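You operate a simulated robot arm through the tools that you are given. There is no shell and no other tool.

Carry out the task below with a simulated robot arm. There is one attempt and no reset: what you move stays moved.

## Task
Shut the drain, fill bath two to FILL, lower the handled nest in and switch the sound on. Set down upright: nest with a blue handle.

The check looks at the end state, three seconds after you hand in, the way a careful person would. Anything else that was tipped, shoved, dropped, spilled or broken makes it a failure.

## Robot
A 6-joint arm with a two-finger gripper, fixed in place. Base frame: the origin is on the floor under the middle of its stand, x ahead of it, y to its left, z up. Lengths are in mm, angles in degrees, forces in N, time in s.
It reaches about 1417 mm from its shoulder. Its first joint turns from -166.0 to 166.0 degrees. Payload 3.43 kg.
The tool frame sits at the grasp point between the pads (the TCP): z along the fingers, y along the line on which they close. The tips reach 20 mm beyond it. The gripper opens to 190 mm; its body begins 248 mm behind the TCP.
Orientation is that of the tool frame in the base frame, as a unit quaternion [x, y, z, w]. With the fingers straight down and closing along the base's y, the tool's x points along the base's -x, its y along +y and its z along -z.

## Interface
- The arm moves only by the tool apply_moves. Its argument "steps" is a list of rows, each a list of 6 numbers: the shift along the base's x, y, z in mm, then the turn, a rotation vector about the base's x, y, z in degrees. In form: [[tx, ty, tz, wx, wy, wz], ...]. A call has 1 to 20 rows; each row is the pose to reach, as a shift and turn from the pose commanded when the call began. "hand" is the closure in counts, from 0 (fully open) to 255 (shut), set as the call begins (left out, the last holds). Rows are played at 5 a second. More than 50 mm and 8.6 degrees between two rows, or a gripper value outside its range, and nothing of the call is played. Where a pose cannot be reached the arm comes as near as it can. A force on the tool above 90 N (or 10 N above the force at the start of the call, whichever is more), or a blocked arm, ends the call early, and 0.2 s more pass. Each finger travels about 153 mm/s and halts on what it meets, pressing with about 41 N; the grip force reading is that of the motor and also rises with nothing between the fingers. The clock runs only during rows and for 0.2 s after the last one: add rows that repeat a pose to give the fingers time. It gives the time, the measured TCP pose, the force on the tool (base axes), the opening and the grip force at its end, in the units of the frame above (readings bear some noise), with the torque about the TCP (base axes, N m) and any sound that the robot's microphone picked up, and new pictures: "show" is both (left out), scene, wrist or none.
- Cameras (640 x 400 px; columns grow to the right, rows downward): "scene" is fixed at [218.6, -497.8, 1502.8]; the picture's right is [-0.12, -0.99, 0.00], its down [-0.71, 0.08, -0.70] and it looks along [0.69, -0.08, -0.72] (base axes); focal length 214 px, centre (320, 200). "wrist" rides on the gripper at [70, -8, -288] in the tool frame; the picture's right is [0.12, 0.99, 0.00], its down [-0.96, 0.11, -0.25] and it looks along [-0.25, 0.03, 0.97] (tool axes); focal length 261 px, centre (320, 200). There is no depth. A picture from a camera that has moved, and an enlarged one, comes with that camera's place and axes in the base frame and with its lens.
- lift_body(by): moves the trunk up (or, below 0, down) by that many mm; the arm rides with it, the base frame stays. It gives what a move gives, with no picture.
- enlarge(camera, box): a new picture of the part [left, top, right, bottom] of that camera's present view, enlarged. It takes no simulated time.
- sign_off(): hands the job in; it is judged then, once.

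Places have to be worked out from the pictures, the camera data and where the tool is seen. Open the gripper and draw the arm clear of the work before you hand the job in, unless the task says otherwise.

The tools are called after "Emit:" as name(argument=value, ...) on one line, values as JSON. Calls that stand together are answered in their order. apply_moves: Moves the arm, as the interface text tells. Its arguments: {"type":"object","properties":{"steps":{"type":"array","items":{"type":"array","items":{"type":"number"}}},"hand":{"type":"number"},"show":{"type":"string","enum":["both","scene","wrist","none"]}},"required":["steps"]} The other tools are called the same way: lift_body (by) moves the trunk up or down; enlarge (camera, box) takes an enlarged picture of a part of a camera's view; sign_off () hands the job in.

At the start:

```text
time_s: 0.0
eef_pos: [493.3, -629.6, 1248.4]
ee_rot: [0.001, 1.0, 0.001, 0.0]
contact_force: [-0.3, -0.3, -0.1]
moment: [-0.01, 0.02, 0.01]
grip_width: 190.0
gripper_force: 0.1
trunk travel left (down, up): [-325.0, 115.0]
```

scene: 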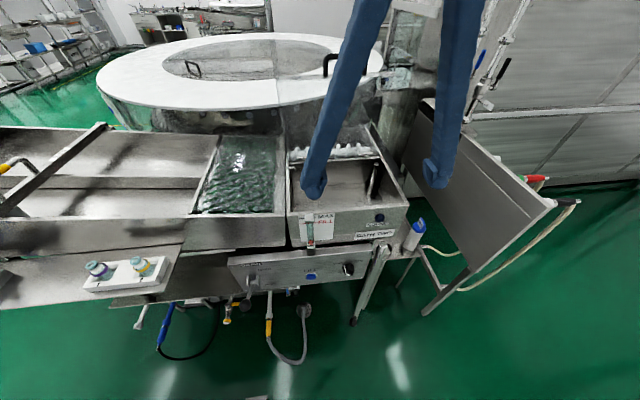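
wrist: 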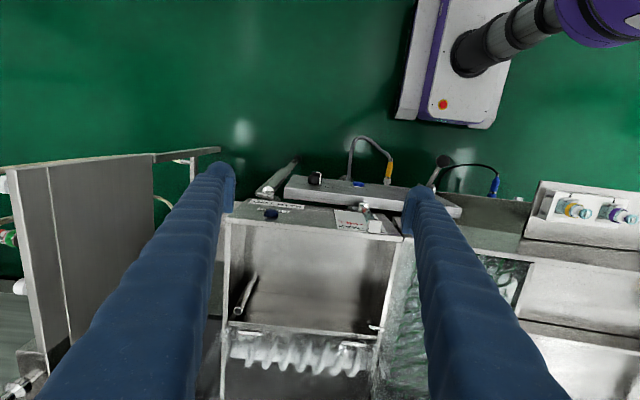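

I begin by looking at enlarged parts of the scene view to identify the baths, drain, taps, and switches.

Emit:
enlarge(camera="scene", box=[180, 120, 420, 270])

Emit:
enlarge(camera="scene", box=[210, 200, 430, 340])

Emit:
enlarge(camera="scene", box=[0, 110, 240, 260])

Emit:
enlarge(camera="wrist", box=[200, 140, 460, 300])

Emit:
enlarge(camera="wrist", box=[400, 150, 640, 300])

Emit:
enlarge(camera="wrist", box=[200, 250, 440, 400])

```text
2.67 times, centred on (300, 195) of scene
camera zoom: at [218.6, -497.8, 1502.8], right [-0.12, -0.99, 0.0], down [-0.71, 0.08, -0.7], along [0.69, -0.08, -0.72], focal length 572 px, centre (373, 213)
```

zoom: 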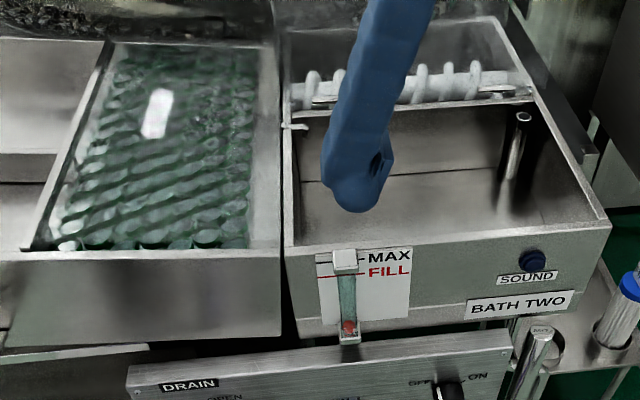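

```text
2.86 times, centred on (320, 270) of scene
camera zoom: at [218.6, -497.8, 1502.8], right [-0.12, -0.99, 0.0], down [-0.71, 0.08, -0.7], along [0.69, -0.08, -0.72], focal length 613 px, centre (320, 0)
```

zoom: 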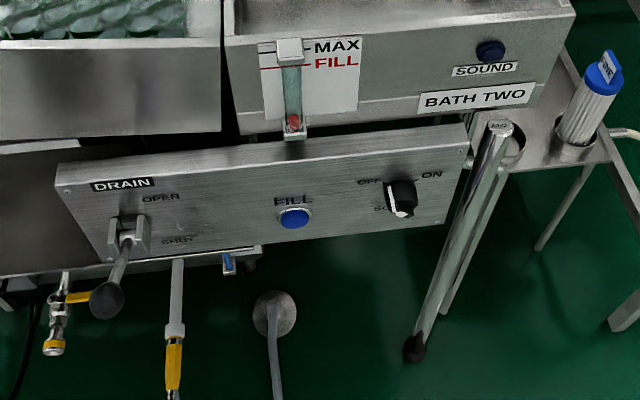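

```text
2.67 times, centred on (120, 185) of scene
camera zoom: at [218.6, -497.8, 1502.8], right [-0.12, -0.99, 0.0], down [-0.71, 0.08, -0.7], along [0.69, -0.08, -0.72], focal length 572 px, centre (853, 240)
```

zoom: 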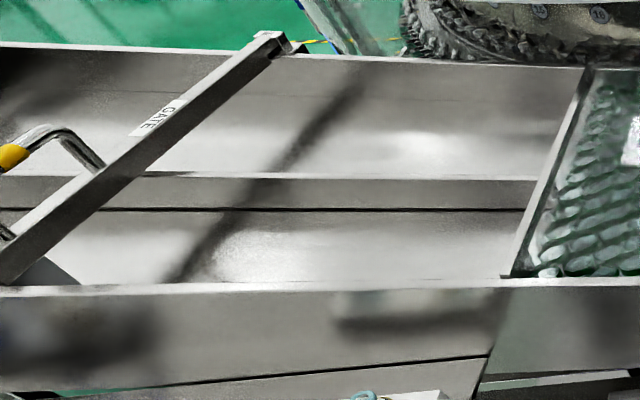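

```text
2.46 times, centred on (330, 220) of wrist
camera zoom: at [424.4, -638.9, 1535.4], right [-0.12, 0.99, 0.0], down [0.96, 0.11, 0.25], along [0.25, 0.03, -0.97], focal length 642 px, centre (295, 151)
```

zoom: 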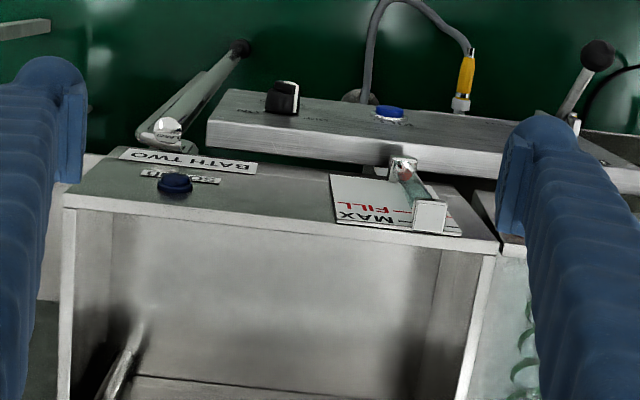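

```text
2.67 times, centred on (520, 225) of wrist
camera zoom: at [424.4, -638.9, 1535.4], right [-0.12, 0.99, 0.0], down [0.96, 0.11, 0.25], along [0.25, 0.03, -0.97], focal length 695 px, centre (-213, 133)
```

zoom: 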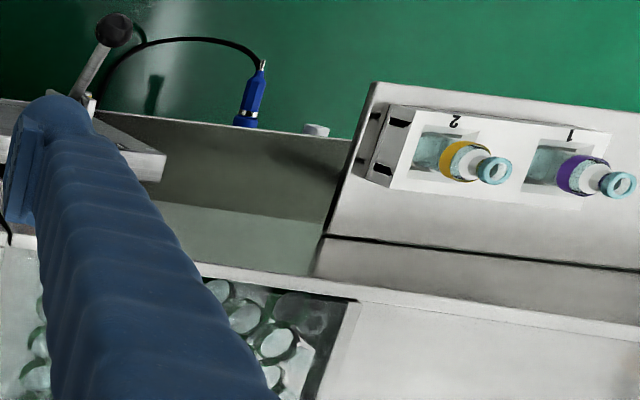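

```text
2.67 times, centred on (320, 325) of wrist
camera zoom: at [424.4, -638.9, 1535.4], right [-0.12, 0.99, 0.0], down [0.96, 0.11, 0.25], along [0.25, 0.03, -0.97], focal length 695 px, centre (320, -133)
```

zoom: 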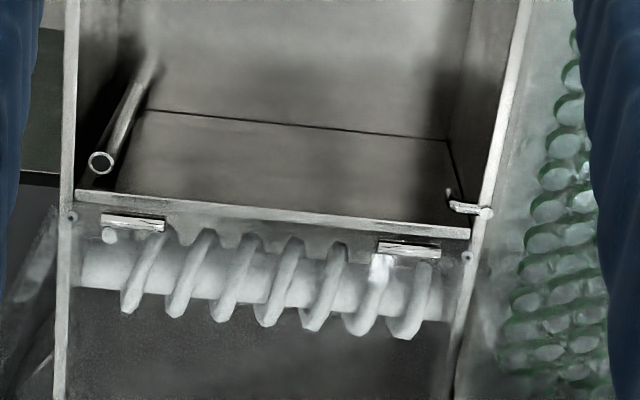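

Next I look for nests with handles and read the panel labels in more detail.

Emit:
enlarge(camera="scene", box=[90, 20, 250, 120])

Emit:
enlarge(camera="scene", box=[240, 20, 400, 120])

Emit:
enlarge(camera="scene", box=[440, 0, 640, 125])

Emit:
enlarge(camera="scene", box=[390, 140, 590, 265])

Emit:
enlarge(camera="scene", box=[0, 0, 200, 125])

Emit:
enlarge(camera="scene", box=[60, 240, 220, 340])

Emit:
enlarge(camera="scene", box=[230, 240, 400, 346])

Emit:
enlarge(camera="wrist", box=[0, 150, 240, 300])

```text
4.00 times, centred on (170, 70) of scene
camera zoom: at [218.6, -497.8, 1502.8], right [-0.12, -0.99, 0.0], down [-0.71, 0.08, -0.7], along [0.69, -0.08, -0.72], focal length 858 px, centre (920, 720)
```

zoom: 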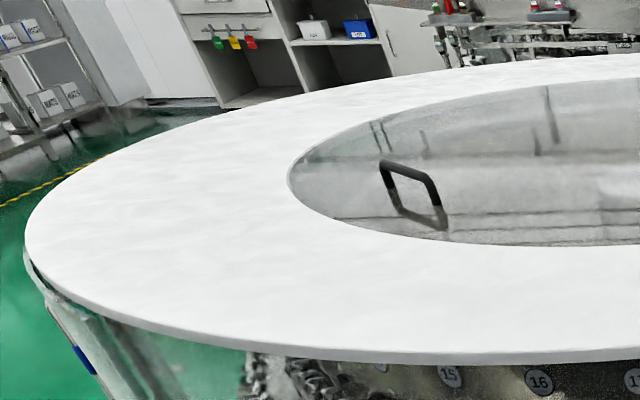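

```text
4.00 times, centred on (320, 70) of scene
camera zoom: at [218.6, -497.8, 1502.8], right [-0.12, -0.99, 0.0], down [-0.71, 0.08, -0.7], along [0.69, -0.08, -0.72], focal length 858 px, centre (320, 720)
```

zoom: 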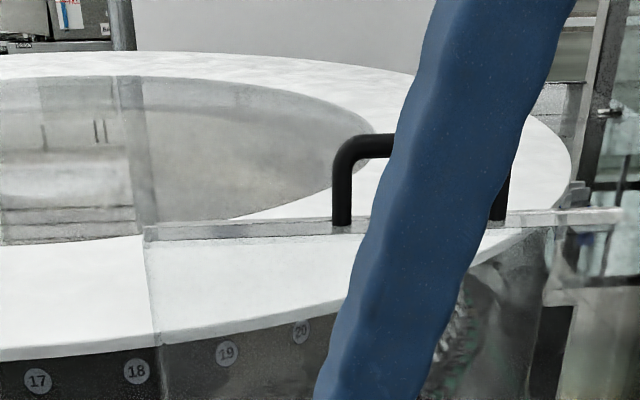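

```text
3.20 times, centred on (540, 62) of scene
camera zoom: at [218.6, -497.8, 1502.8], right [-0.12, -0.99, 0.0], down [-0.71, 0.08, -0.7], along [0.69, -0.08, -0.72], focal length 686 px, centre (-384, 640)
```

zoom: 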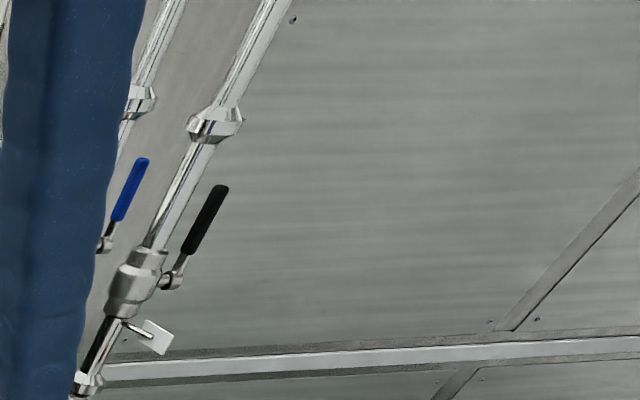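

```text
3.20 times, centred on (490, 202) of scene
camera zoom: at [218.6, -497.8, 1502.8], right [-0.12, -0.99, 0.0], down [-0.71, 0.08, -0.7], along [0.69, -0.08, -0.72], focal length 686 px, centre (-224, 192)
```

zoom: 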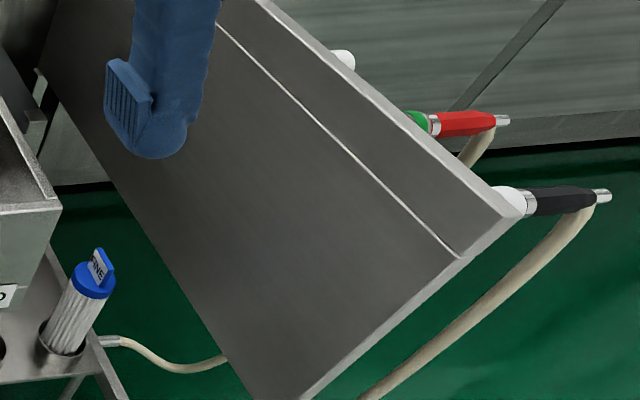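

```text
3.20 times, centred on (100, 62) of scene
camera zoom: at [218.6, -497.8, 1502.8], right [-0.12, -0.99, 0.0], down [-0.71, 0.08, -0.7], along [0.69, -0.08, -0.72], focal length 686 px, centre (1024, 640)
```

zoom: 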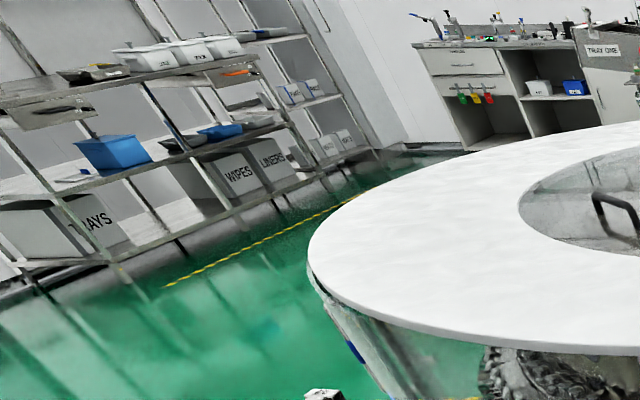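

```text
4.00 times, centred on (140, 290) of scene
camera zoom: at [218.6, -497.8, 1502.8], right [-0.12, -0.99, 0.0], down [-0.71, 0.08, -0.7], along [0.69, -0.08, -0.72], focal length 858 px, centre (1040, -160)
```

zoom: 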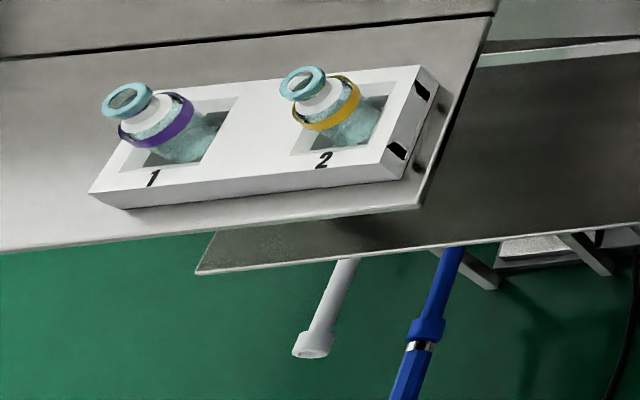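

```text
3.76 times, centred on (315, 293) of scene
camera zoom: at [218.6, -497.8, 1502.8], right [-0.12, -0.99, 0.0], down [-0.71, 0.08, -0.7], along [0.69, -0.08, -0.72], focal length 807 px, centre (339, -150)
```

zoom: 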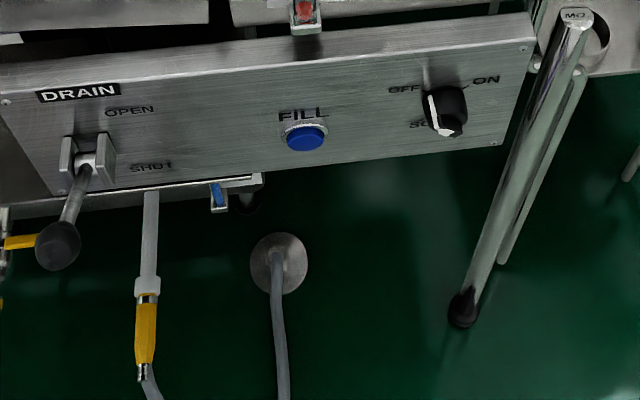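

```text
2.67 times, centred on (120, 225) of wrist
camera zoom: at [424.4, -638.9, 1535.4], right [-0.12, 0.99, 0.0], down [0.96, 0.11, 0.25], along [0.25, 0.03, -0.97], focal length 695 px, centre (853, 133)
```

zoom: 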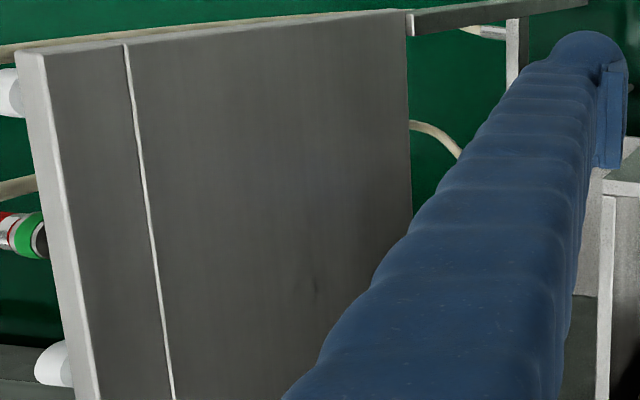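

The bath rim is at about z=1056, x≈611–828, y≈-455…-794; the FILL button is near (566,-503,739) and the drain lever knob near (459,-306,836). I don't see the blue-handled nest yet, so I move the arm left at height to survey.

Emit:
apply_moves(steps=[[0, 50, 20, 0, 0, 0], [0, 100, 40, 0, 0, 0], [0, 150, 60, 0, 0, 0], [0, 200, 80, 0, 0, 0], [0, 250, 100, 0, 0, 0], [0, 300, 100, 0, 0, 0], [0, 350, 100, 0, 0, 0], [0, 400, 100, 0, 0, 0], [0, 450, 100, 0, 0, 0], [0, 500, 100, 0, 0, 0], [0, 550, 100, 0, 0, 0], [0, 600, 100, 0, 0, 0]])

```text
refused: row 1 steps farther than a row can; nothing moved
```

The combined step was over 50 mm, so I use smaller increments.

Emit:
apply_moves(steps=[[0, 45, 10, 0, 0, 0], [0, 90, 20, 0, 0, 0], [0, 135, 30, 0, 0, 0], [0, 180, 40, 0, 0, 0], [0, 225, 50, 0, 0, 0], [0, 270, 60, 0, 0, 0], [0, 315, 70, 0, 0, 0], [0, 360, 80, 0, 0, 0], [0, 405, 90, 0, 0, 0], [0, 450, 100, 0, 0, 0], [0, 495, 100, 0, 0, 0], [0, 540, 100, 0, 0, 0], [0, 585, 100, 0, 0, 0]])

```text
time_s: 2.8
eef_pos: [494.5, -43.7, 1349.4]
ee_rot: [0.001, 1.0, 0.0, 0.0]
contact_force: [0.0, -0.1, -0.2]
moment: [-0.04, 0.0, 0.01]
grip_width: 190.0
gripper_force: 0.0
trunk travel left (down, up): [-325.0, 115.0]
camera wrist: at [423.7, -53.2, 1635.7], right [-0.12, 0.99, 0.0], down [0.96, 0.11, 0.25], along [0.25, 0.03, -0.97], focal length 261 px, centre (320, 200)
```

scene: 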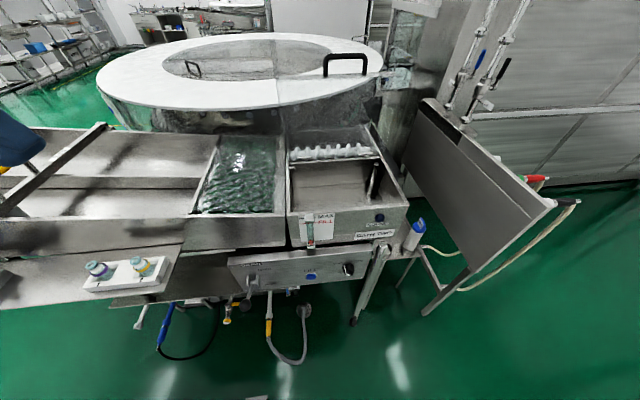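
wrist: 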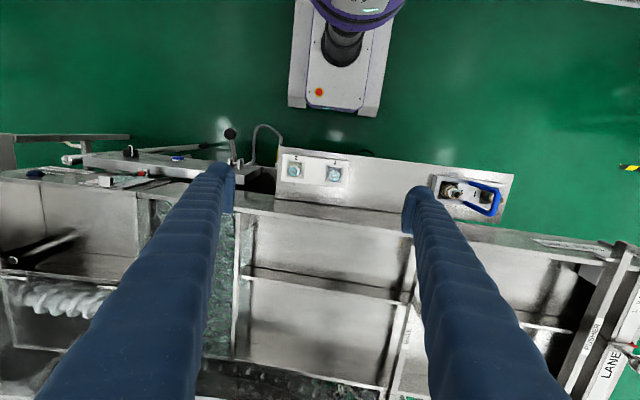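

A blue-handled item is visible on the shelf at the right of the wrist picture; I enlarge it and its surroundings.

Emit:
enlarge(camera="wrist", box=[400, 150, 528, 230])

Emit:
enlarge(camera="wrist", box=[480, 150, 640, 250])

Emit:
enlarge(camera="wrist", box=[0, 110, 240, 260])

Emit:
enlarge(camera="scene", box=[0, 110, 128, 190])

Emit:
enlarge(camera="scene", box=[270, 120, 430, 220])

```text
5.00 times, centred on (464, 190) of wrist
camera zoom: at [423.7, -53.2, 1635.7], right [-0.12, 0.99, 0.0], down [0.96, 0.11, 0.25], along [0.25, 0.03, -0.97], focal length 1303 px, centre (-400, 250)
```

zoom: 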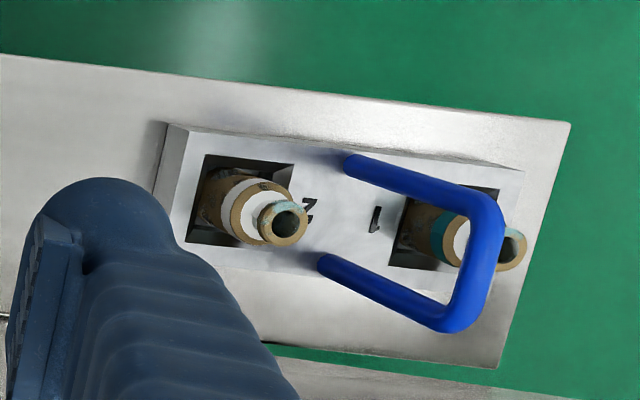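

```text
4.00 times, centred on (560, 200) of wrist
camera zoom: at [423.7, -53.2, 1635.7], right [-0.12, 0.99, 0.0], down [0.96, 0.11, 0.25], along [0.25, 0.03, -0.97], focal length 1043 px, centre (-640, 200)
```

zoom: 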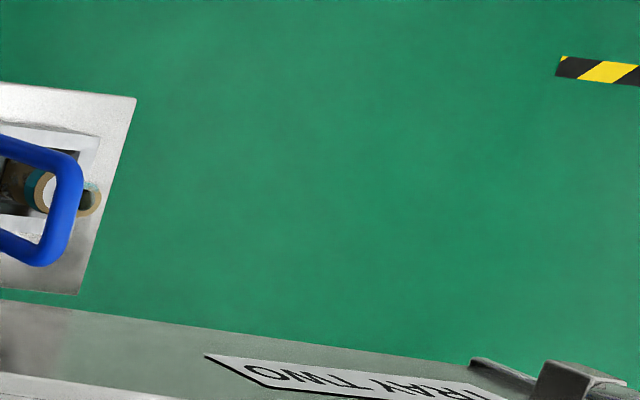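

```text
2.67 times, centred on (120, 185) of wrist
camera zoom: at [423.7, -53.2, 1635.7], right [-0.12, 0.99, 0.0], down [0.96, 0.11, 0.25], along [0.25, 0.03, -0.97], focal length 695 px, centre (853, 240)
```

zoom: 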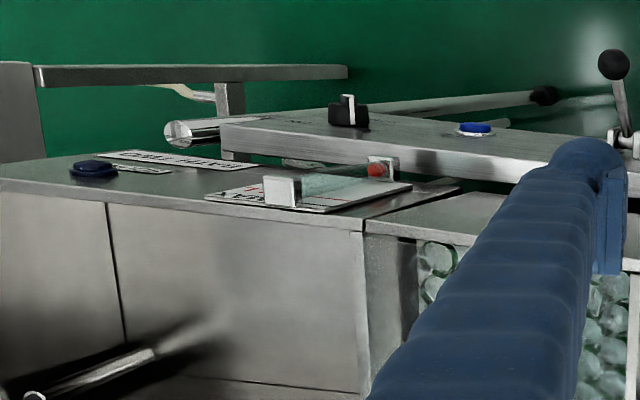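

```text
5.00 times, centred on (64, 150) of scene
camera zoom: at [218.6, -497.8, 1502.8], right [-0.12, -0.99, 0.0], down [-0.71, 0.08, -0.7], along [0.69, -0.08, -0.72], focal length 1072 px, centre (1600, 450)
```

zoom: 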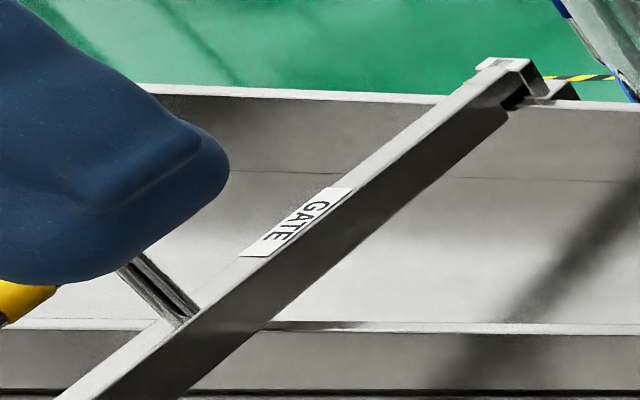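

```text
4.00 times, centred on (350, 170) of scene
camera zoom: at [218.6, -497.8, 1502.8], right [-0.12, -0.99, 0.0], down [-0.71, 0.08, -0.7], along [0.69, -0.08, -0.72], focal length 858 px, centre (200, 320)
```

zoom: 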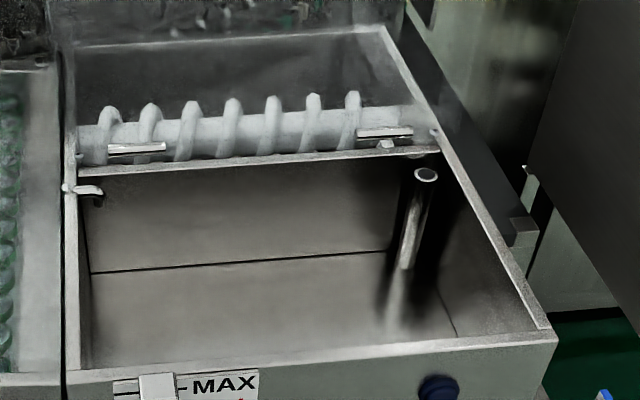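

The target nest (white block, two dirty bottles, blue bail handle) stands on the front shelf at the left. Before acting I want a frontal view of the control panel, so I move in front of it with the tool tilted 60° forward.

Emit:
apply_moves(steps=[[-11, -47, 0, 0, -6, 0], [-22, -94, 0, 0, -12, 0], [-33, -141, 0, 0, -18, 0], [-44, -188, 0, 0, -24, 0], [-55, -235, 0, 0, -30, 0], [-66, -282, 0, 0, -36, 0], [-77, -329, 0, 0, -42, 0], [-88, -376, 0, 0, -48, 0], [-99, -423, 0, 0, -54, 0], [-110, -470, 0, 0, -60, 0], [-110, -470, -49, 0, -60, 0], [-110, -470, -98, 0, -60, 0], [-110, -470, -147, 0, -60, 0], [-110, -470, -196, 0, -60, 0], [-110, -470, -245, 0, -60, 0], [-110, -470, -294, 0, -60, 0], [-110, -470, -343, 0, -60, 0], [-110, -470, -392, 0, -60, 0], [-110, -470, -440, 0, -60, 0]])

```text
time_s: 6.8
eef_pos: [381.6, -571.9, 932.6]
ee_rot: [0.001, 0.87, 0.034, 0.492]
contact_force: [-0.1, -0.4, 0.6]
moment: [0.06, -0.02, 0.03]
grip_width: 190.0
gripper_force: 0.1
out of reach, approached as far as the arm can: row 16, 17, 18, 19
trunk travel left (down, up): [-325.0, 115.0]
camera wrist: at [100.3, -593.9, 1019.0], right [-0.09, 0.99, -0.04], down [0.28, 0.07, 0.96], along [0.96, 0.07, -0.29], focal length 261 px, centre (320, 200)
```

scene: 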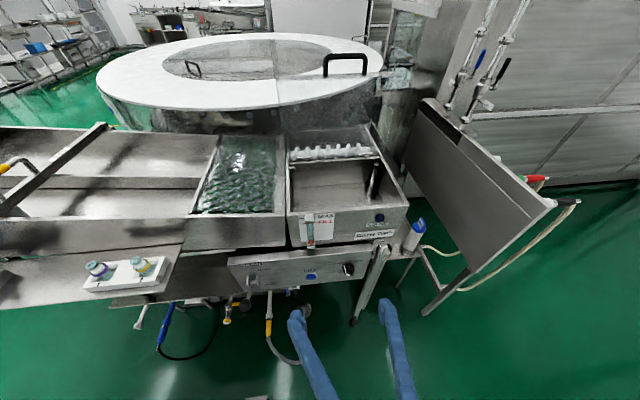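
wrist: 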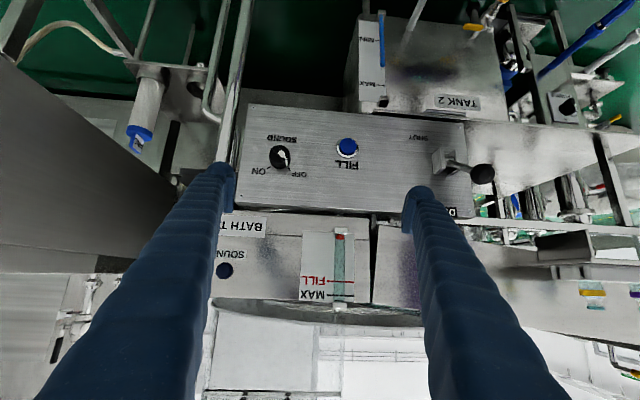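

The wrist view (upside-down) shows the panel face well. I enlarge the knob, button, gauge and lever.

Emit:
enlarge(camera="wrist", box=[230, 100, 390, 200])

Emit:
enlarge(camera="wrist", box=[380, 100, 540, 200])

Emit:
enlarge(camera="wrist", box=[200, 210, 440, 360])

Emit:
enlarge(camera="wrist", box=[340, 0, 500, 100])

Emit:
enlarge(camera="wrist", box=[480, 0, 640, 100])

Emit:
enlarge(camera="wrist", box=[480, 200, 640, 300])

Emit:
enlarge(camera="wrist", box=[60, 40, 240, 152])

```text
4.00 times, centred on (310, 150) of wrist
camera zoom: at [100.3, -593.9, 1019.0], right [-0.09, 0.99, -0.04], down [0.28, 0.07, 0.96], along [0.96, 0.07, -0.29], focal length 1043 px, centre (360, 400)
```

zoom: 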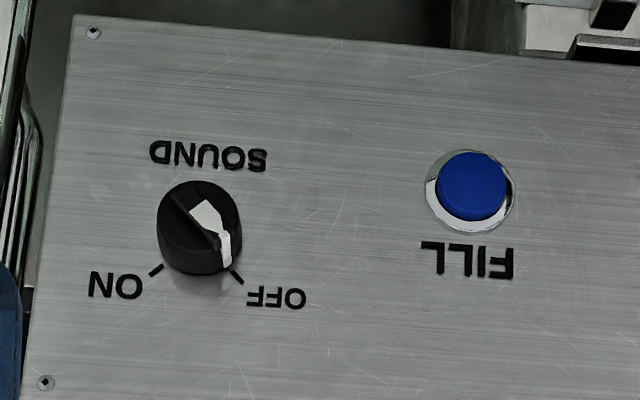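

```text
4.00 times, centred on (460, 150) of wrist
camera zoom: at [100.3, -593.9, 1019.0], right [-0.09, 0.99, -0.04], down [0.28, 0.07, 0.96], along [0.96, 0.07, -0.29], focal length 1043 px, centre (-240, 400)
```

zoom: 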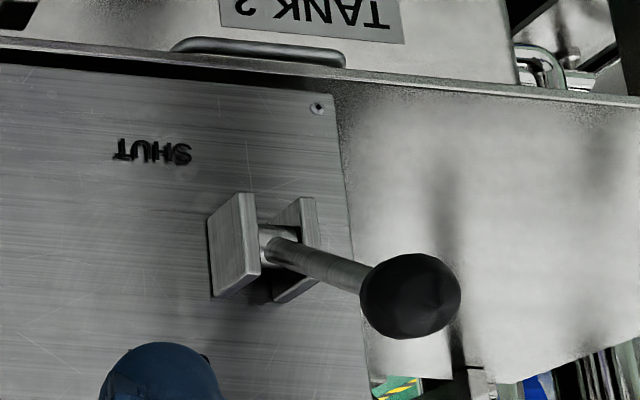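

```text
2.67 times, centred on (320, 285) of wrist
camera zoom: at [100.3, -593.9, 1019.0], right [-0.09, 0.99, -0.04], down [0.28, 0.07, 0.96], along [0.96, 0.07, -0.29], focal length 695 px, centre (320, -27)
```

zoom: 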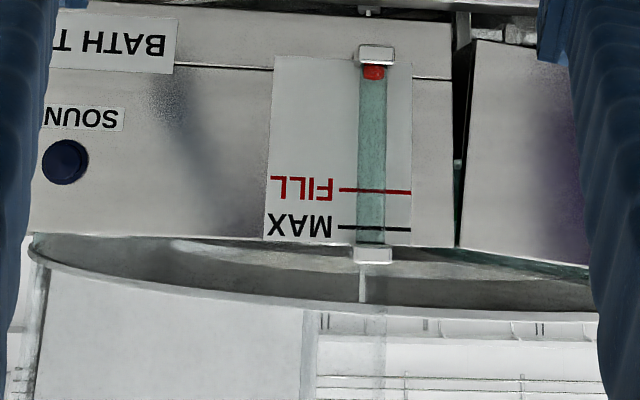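

```text
4.00 times, centred on (420, 50) of wrist
camera zoom: at [100.3, -593.9, 1019.0], right [-0.09, 0.99, -0.04], down [0.28, 0.07, 0.96], along [0.96, 0.07, -0.29], focal length 1043 px, centre (-80, 800)
```

zoom: 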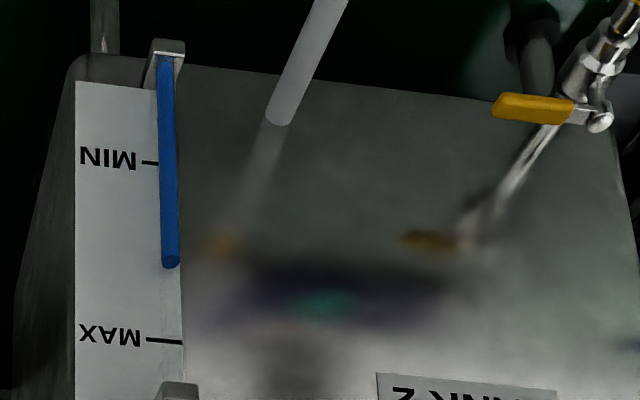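

```text
4.00 times, centred on (560, 50) of wrist
camera zoom: at [100.3, -593.9, 1019.0], right [-0.09, 0.99, -0.04], down [0.28, 0.07, 0.96], along [0.96, 0.07, -0.29], focal length 1043 px, centre (-640, 800)
```

zoom: 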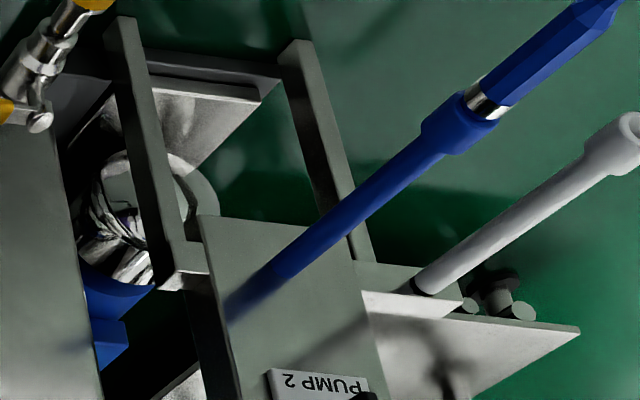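

```text
4.00 times, centred on (560, 250) of wrist
camera zoom: at [100.3, -593.9, 1019.0], right [-0.09, 0.99, -0.04], down [0.28, 0.07, 0.96], along [0.96, 0.07, -0.29], focal length 1043 px, centre (-640, 0)
```

zoom: 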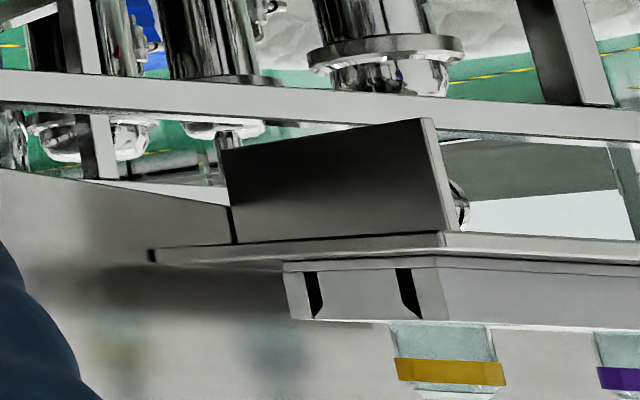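

```text
3.56 times, centred on (150, 96) of wrist
camera zoom: at [100.3, -593.9, 1019.0], right [-0.09, 0.99, -0.04], down [0.28, 0.07, 0.96], along [0.96, 0.07, -0.29], focal length 927 px, centre (924, 570)
```

zoom: 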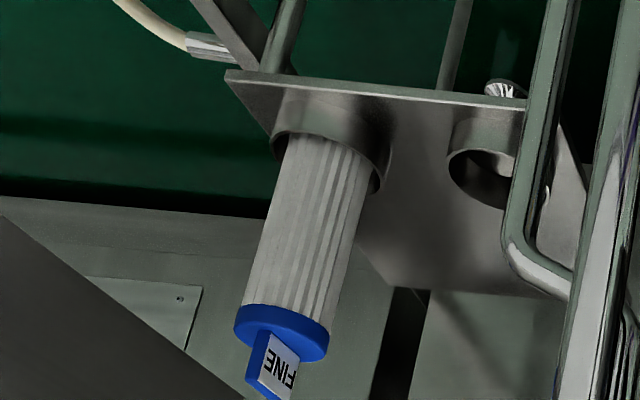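

Panel readings: SOUND knob is at OFF (upper-left when upright), ON is upper-right; the FILL button is at about (550,-507,776), the lever knob at about (452,-314,855), pointing up to OPEN. The last rows were out of reach, so I lower the trunk for work at the panel.

Emit:
lift_body(by=-200)

```text
time_s: 9.0
eef_pos: [382.4, -570.1, 733.4]
ee_rot: [0.003, 0.87, 0.032, 0.492]
contact_force: [-0.4, -0.1, 0.3]
moment: [0.0, -0.02, -0.04]
grip_width: 189.8
gripper_force: 0.1
trunk travel left (down, up): [-125.0, 315.0]
```

Trunk lowering worked. Now I bring the tool back to pointing straight down, rising clear of the lever, with fingers closing.

Emit:
apply_moves(steps=[[0, 17, 27, 0, 6, 0], [0, 34, 54, 0, 12, 0], [0, 51, 81, 0, 18, 0], [0, 68, 108, 0, 24, 0], [0, 85, 135, 0, 30, 0], [0, 102, 162, 0, 36, 0], [0, 119, 189, 0, 42, 0], [0, 136, 216, 0, 48, 0], [0, 153, 243, 0, 54, 0], [0, 170, 270, 0, 60, 0]], hand=255)

```text
time_s: 11.2
eef_pos: [383.8, -399.7, 1003.7]
ee_rot: [0.018, 0.999, 0.028, -0.009]
contact_force: [-0.4, -0.7, 0.3]
moment: [0.06, -0.01, -0.01]
grip_width: 0.0
gripper_force: 34.0
trunk travel left (down, up): [-125.0, 315.0]
camera wrist: at [318.9, -422.2, 1291.1], right [-0.08, 0.99, 0.06], down [0.97, 0.07, 0.23], along [0.23, 0.07, -0.97], focal length 261 px, centre (320, 200)
```

scene: 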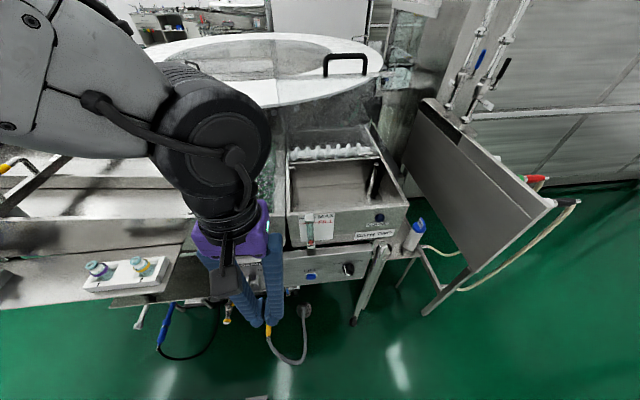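
wrist: 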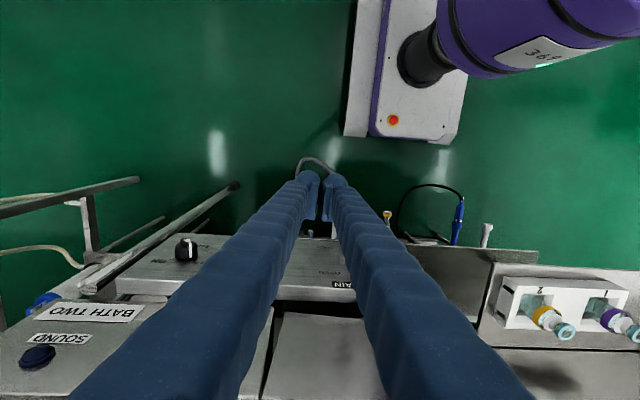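

The tool is nearly vertical (small drift to correct). I move above the lever's ball while squaring the orientation.

Emit:
apply_moves(steps=[[20, 29, 0, -1.1, -0.3, 0.7], [40, 58, 0, -2.1, -0.7, 1.4], [62, 86, 0, -3.2, -1.0, 2.06], [62, 86, -45, -3.2, -1.0, 2.06], [62, 86, -70, -3.2, -1.0, 2.06]])

```text
time_s: 12.4
eef_pos: [444.9, -314.5, 932.5]
ee_rot: [0.0, 1.0, 0.0, 0.0]
contact_force: [-1.1, 0.1, 0.0]
moment: [0.05, 0.01, -0.01]
grip_width: 0.0
gripper_force: 34.2
trunk travel left (down, up): [-125.0, 315.0]
camera wrist: at [375.6, -324.2, 1219.8], right [-0.12, 0.99, 0.0], down [0.96, 0.12, 0.25], along [0.25, 0.03, -0.97], focal length 261 px, centre (320, 200)
```

scene: 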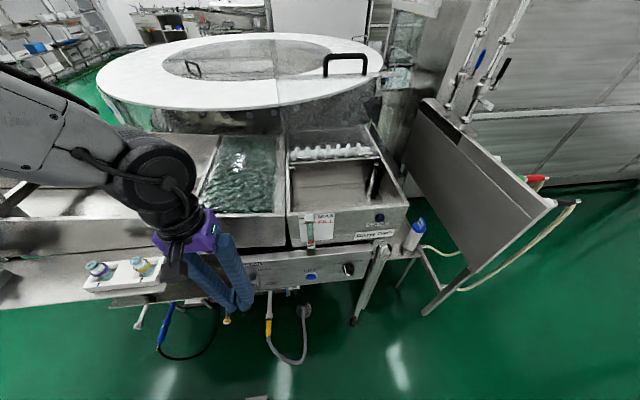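
wrist: 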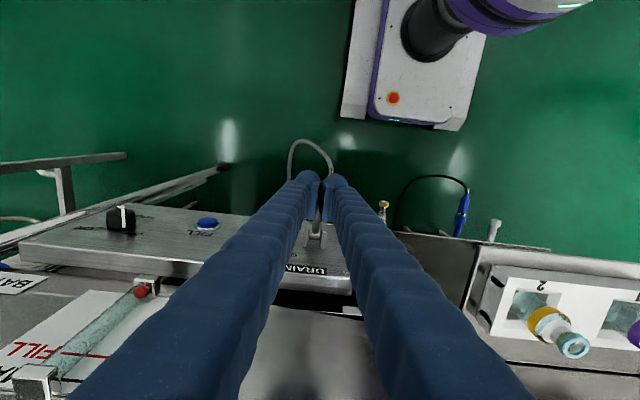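

Emit:
enlarge(camera="wrist", box=[272, 160, 368, 290])

Emit:
enlarge(camera="scene", box=[200, 230, 296, 330])

```text
3.08 times, centred on (320, 225) of wrist
camera zoom: at [375.6, -324.2, 1219.8], right [-0.12, 0.99, 0.0], down [0.96, 0.12, 0.25], along [0.25, 0.03, -0.97], focal length 802 px, centre (320, 123)
```

zoom: 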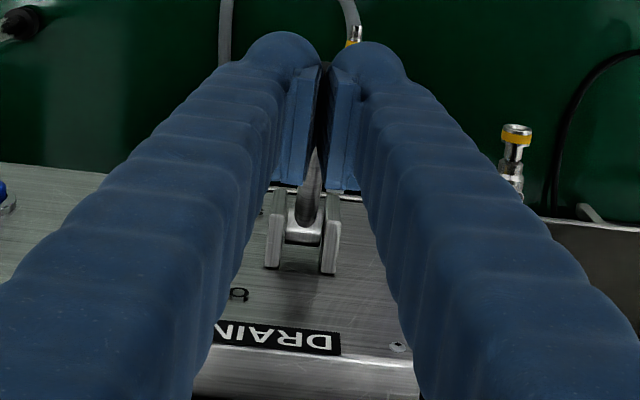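

```text
4.00 times, centred on (248, 280) of scene
camera zoom: at [218.6, -497.8, 1502.8], right [-0.12, -0.99, 0.0], down [-0.71, 0.08, -0.7], along [0.69, -0.08, -0.72], focal length 858 px, centre (608, -120)
```

zoom: 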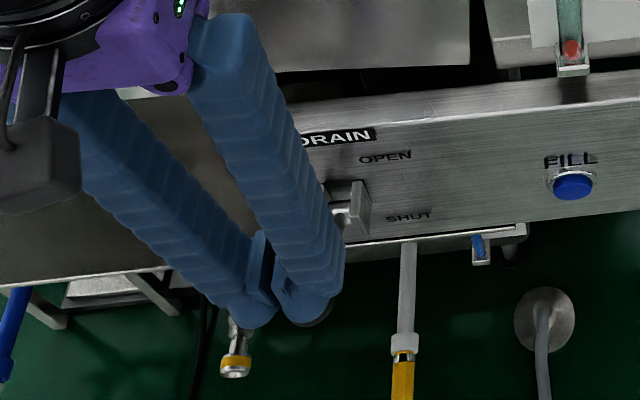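

The ball is directly under the closed fingertips. I push it down along its arc, first to about horizontal.

Emit:
apply_moves(steps=[[2, 0, -20, 0, 0, 0], [2, 0, -38, 0, 0, 0], [-2, 0, -52, 0, 0, 0], [-6, 0, -66, 0, 0, 0], [-9, 0, -80, 0, 0, 0], [-12, 0, -92, 0, 0, 0], [-12, 0, -104, 0, 0, 0]])

```text
time_s: 14.0
eef_pos: [433.5, -313.4, 829.0]
ee_rot: [0.001, 1.0, 0.0, 0.0]
contact_force: [0.2, -1.0, 0.5]
moment: [0.01, 0.0, 0.0]
grip_width: 0.1
gripper_force: 34.3
trunk travel left (down, up): [-125.0, 315.0]
camera wrist: at [363.5, -323.8, 1116.2], right [-0.12, 0.99, 0.0], down [0.96, 0.12, 0.25], along [0.25, 0.03, -0.97], focal length 261 px, centre (320, 200)
```

scene: 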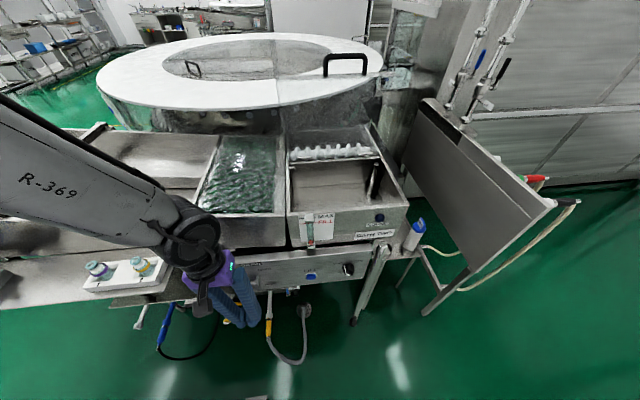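
wrist: 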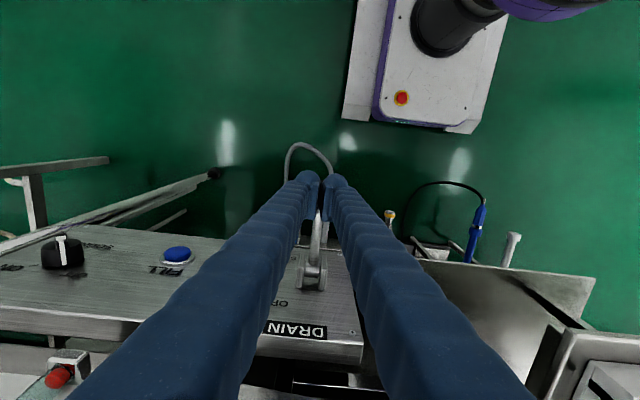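

Emit:
enlarge(camera="wrist", box=[272, 160, 368, 300])

Emit:
enlarge(camera="scene", box=[200, 250, 296, 340])

```text
2.86 times, centred on (320, 230) of wrist
camera zoom: at [363.5, -323.8, 1116.2], right [-0.12, 0.99, 0.0], down [0.96, 0.12, 0.25], along [0.25, 0.03, -0.97], focal length 745 px, centre (320, 114)
```

zoom: 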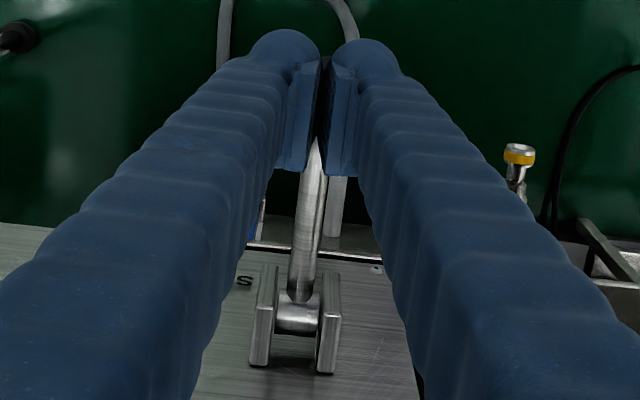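

```text
4.44 times, centred on (248, 295) of scene
camera zoom: at [218.6, -497.8, 1502.8], right [-0.12, -0.99, 0.0], down [-0.71, 0.08, -0.7], along [0.69, -0.08, -0.72], focal length 953 px, centre (640, -222)
```

zoom: 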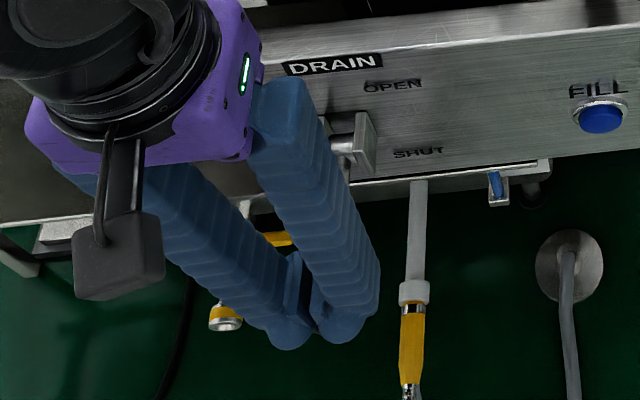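

The lever follows (it is now about horizontal). I continue pushing down to the SHUT end.

Emit:
apply_moves(steps=[[0, 0, -13, 0, 0, 0], [3, 0, -26, 0, 0, 0], [7, 0, -39, 0, 0, 0], [12, 0, -52, 0, 0, 0], [18, 0, -63, 0, 0, 0], [22, 0, -70, 0, 0, 0]])

```text
time_s: 15.4
eef_pos: [452.9, -313.8, 761.1]
ee_rot: [0.0, 1.0, 0.0, 0.0]
contact_force: [-11.1, 2.9, 46.2]
moment: [0.46, 0.07, 0.03]
grip_width: 0.0
gripper_force: 34.8
trunk travel left (down, up): [-125.0, 315.0]
camera wrist: at [383.1, -322.7, 1048.6], right [-0.12, 0.99, 0.0], down [0.96, 0.12, 0.25], along [0.25, 0.03, -0.97], focal length 261 px, centre (320, 200)
```

scene: 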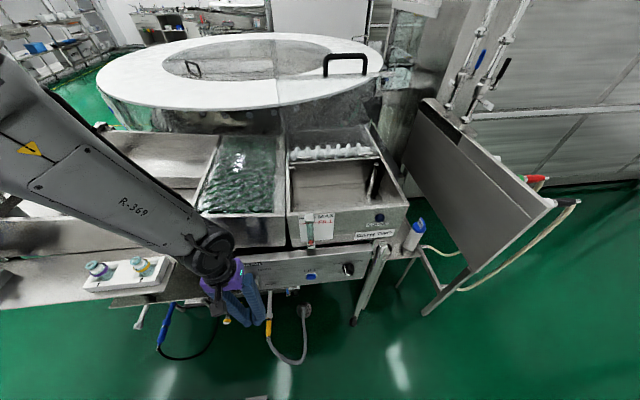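
wrist: 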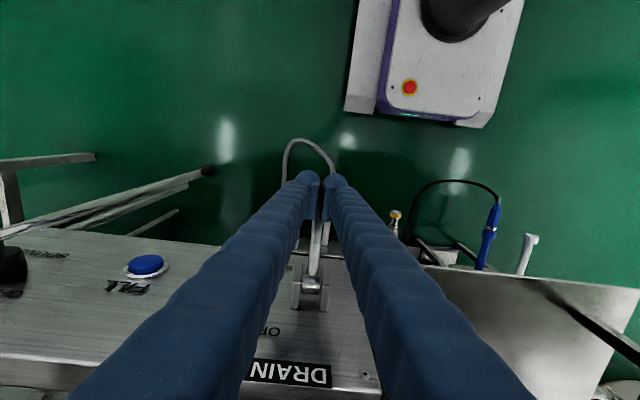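

46 N upward at z=761: the lever has reached its stop at SHUT. I back off upward and check it stays.

Emit:
apply_moves(steps=[[-5, 0, 10, 0, 0, 0], [-12, 0, 40, 0, 0, 0], [-30, 0, 80, 0, 0, 0], [-60, -20, 115, 0, 0, 0], [-70, -60, 140, 0, 0, 0], [-70, -105, 150, 0, 0, 0], [-70, -150, 150, 0, 0, 0]])

```text
refused: row 4 steps farther than a row can; nothing moved
```

Row spacing was slightly too large; I retry with smaller increments.

Emit:
apply_moves(steps=[[-5, 0, 10, 0, 0, 0], [-12, 0, 40, 0, 0, 0], [-30, 0, 80, 0, 0, 0], [-50, -15, 110, 0, 0, 0], [-65, -50, 130, 0, 0, 0], [-70, -95, 140, 0, 0, 0], [-70, -140, 145, 0, 0, 0]])

```text
time_s: 17.0
eef_pos: [383.6, -455.7, 903.9]
ee_rot: [0.0, 1.0, 0.001, -0.001]
contact_force: [0.9, 0.1, -0.2]
moment: [-0.04, -0.03, 0.01]
grip_width: 0.3
gripper_force: 34.2
trunk travel left (down, up): [-125.0, 315.0]
camera wrist: at [315.2, -465.3, 1190.8], right [-0.12, 0.99, 0.0], down [0.96, 0.12, 0.25], along [0.24, 0.03, -0.97], focal length 261 px, centre (320, 200)
```

scene: 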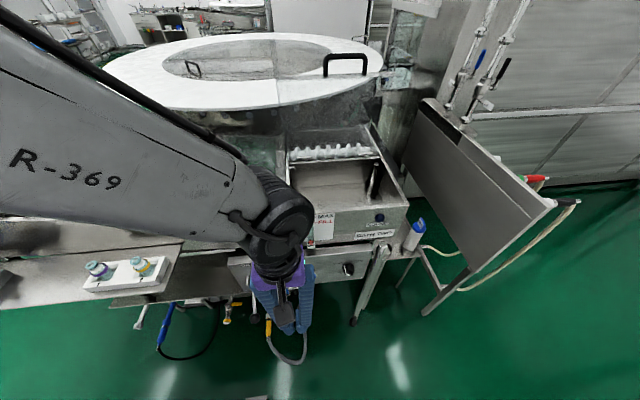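
wrist: 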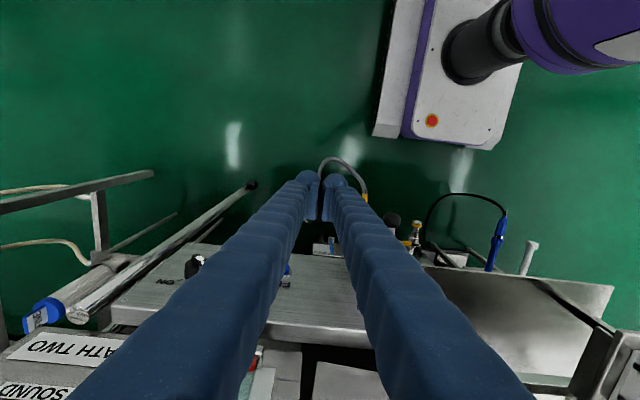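

The lever ball now sits at about (452,-312,725): SHUT holds. Next I turn the tool horizontal in front of the FILL button, fingers closed, aiming to keep the gauge in the wrist view.

Emit:
apply_moves(steps=[[3, -4, -10, 0, -7.5, 0], [6, -8, -20, 0, -15, 0], [9, -12, -30, 0, -22.5, 0], [12, -16, -40, 0, -30, 0], [15, -20, -50, 0, -37.5, 0], [18, -24, -60, 0, -45, 0], [21, -28, -70, 0, -52.5, 0], [24, -32, -80, 0, -60, 0], [27, -36, -90, 0, -67.5, 0], [30, -40, -100, 0, -75, 0], [33, -44, -110, 0, -82.5, 0], [36, -51, -128, 0, -90, 0]])

```text
time_s: 19.6
eef_pos: [416.1, -614.1, 792.8]
ee_rot: [0.0, 0.71, 0.044, 0.703]
contact_force: [-0.1, -0.4, 0.6]
moment: [-0.01, 0.16, 0.14]
grip_width: 0.0
gripper_force: 34.2
out of reach, approached as far as the arm can: row 7, 8, 9, 10, 11, 12
trunk travel left (down, up): [-125.0, 315.0]
camera wrist: at [129.1, -637.5, 723.5], right [-0.06, 1.0, -0.06], down [-0.24, 0.04, 0.97], along [0.97, 0.07, 0.24], focal length 261 px, centre (320, 200)
```

scene: 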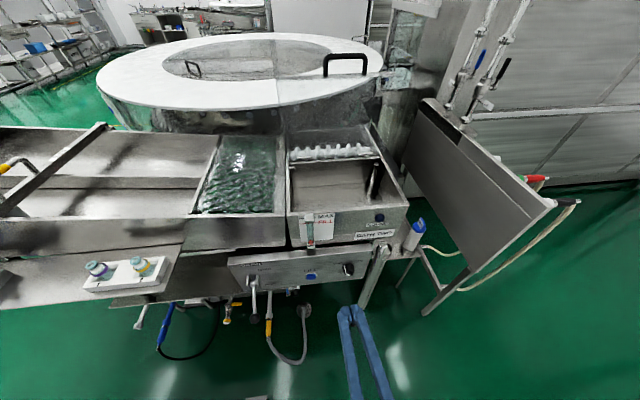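
wrist: 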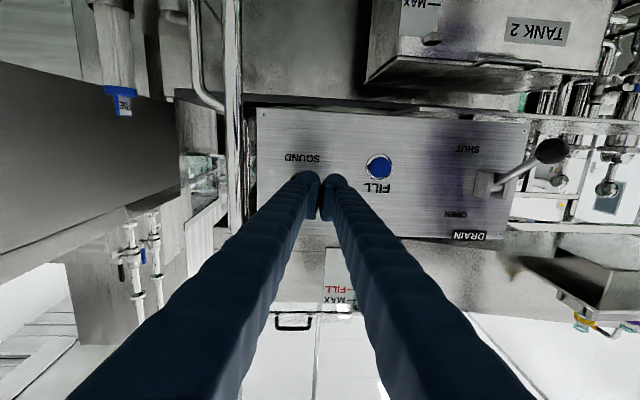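

The tool is horizontal now but the arm stopped ~107 mm short in y. I try moving forward and left to line up with the FILL button, where the wrist is farther from the base.

Emit:
apply_moves(steps=[[20, 35, -5, 0, 0, 0], [40, 70, -10, 0, 0, 0], [60, 107, -17, 0, 0, 0]])

```text
time_s: 20.4
eef_pos: [481.7, -579.2, 785.0]
ee_rot: [0.002, 0.713, 0.074, 0.697]
contact_force: [-0.1, 1.0, -0.5]
moment: [0.0, -0.03, -0.01]
grip_width: 0.0
gripper_force: 34.0
out of reach, approached as far as the arm can: row 1, 2, 3
trunk travel left (down, up): [-125.0, 315.0]
camera wrist: at [194.6, -609.7, 718.9], right [-0.1, 0.99, -0.01], down [-0.23, -0.01, 0.97], along [0.97, 0.1, 0.23], focal length 261 px, centre (320, 200)
```

scene: 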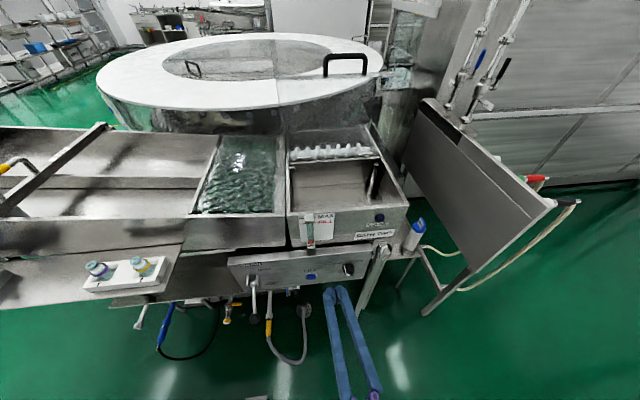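
wrist: 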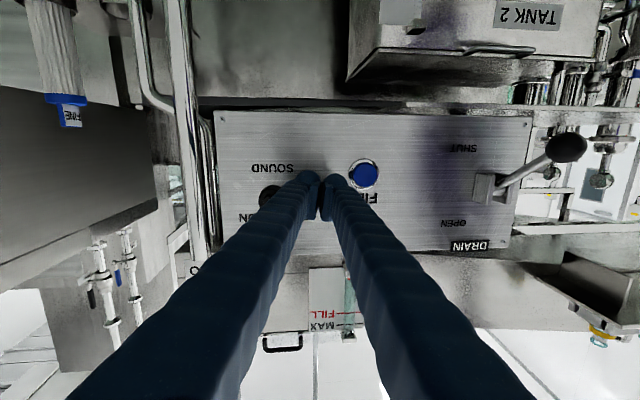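

The arm can't fold enough here, so I'll use a ~75° tilt and a lower trunk. First I raise the tool and reorient, then lower the trunk.

Emit:
apply_moves(steps=[[-5, 0, 40, -1.7, 3.4, -1.25], [-10, 0, 80, -3.4, 6.8, -2.5], [-15, 0, 120, -5.2, 10.2, -3.75], [-20, 0, 150, -6.9, 13.7, -5.0]], show="none")

Emit:
lift_body(by=-120)

```text
time_s: 21.4
eef_pos: [460.8, -578.3, 933.4]
ee_rot: [0.001, 0.794, -0.001, 0.608]
contact_force: [-0.5, -0.6, -0.4]
moment: [0.06, 0.0, 0.07]
grip_width: 0.3
gripper_force: 34.4
out of reach, approached as far as the arm can: row 2
trunk travel left (down, up): [-125.0, 315.0]
```

```text
time_s: 22.9
eef_pos: [460.7, -578.8, 814.8]
ee_rot: [-0.001, 0.794, 0.0, 0.608]
contact_force: [0.4, 0.2, 1.4]
moment: [-0.02, 0.0, -0.01]
grip_width: 0.1
gripper_force: 34.8
trunk travel left (down, up): [-5.0, 435.0]
```

Orientation is a clean 75° tilt. I move in front of the FILL button, ~40 mm short of it, and check the alignment.

Emit:
apply_moves(steps=[[0, 36, -12, 0, 0, 0], [0, 72, -25, 0, 0, 0], [30, 72, -33, 0, 0, 0]])

```text
time_s: 23.7
eef_pos: [495.2, -544.3, 806.2]
ee_rot: [0.001, 0.799, 0.019, 0.601]
contact_force: [-1.1, 0.4, -0.1]
moment: [-0.02, -0.02, 0.0]
grip_width: 0.1
gripper_force: 34.1
out of reach, approached as far as the arm can: row 1, 2, 3
trunk travel left (down, up): [-5.0, 435.0]
camera wrist: at [199.7, -559.9, 818.0], right [-0.05, 1.0, -0.08], down [0.02, 0.08, 1.0], along [1.0, 0.05, -0.03], focal length 261 px, centre (320, 200)
```

scene: 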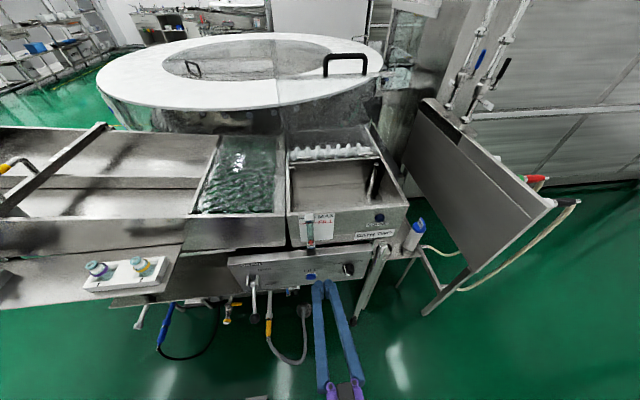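
wrist: 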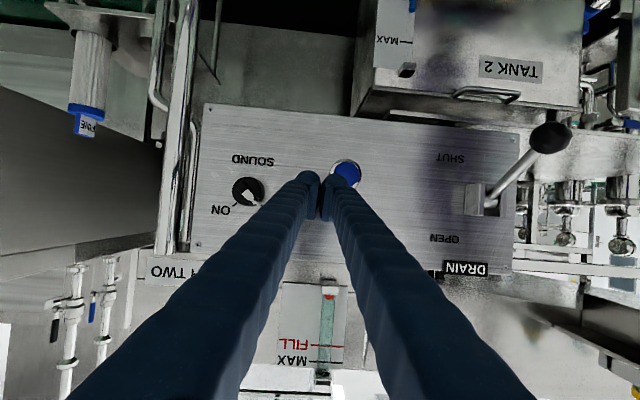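

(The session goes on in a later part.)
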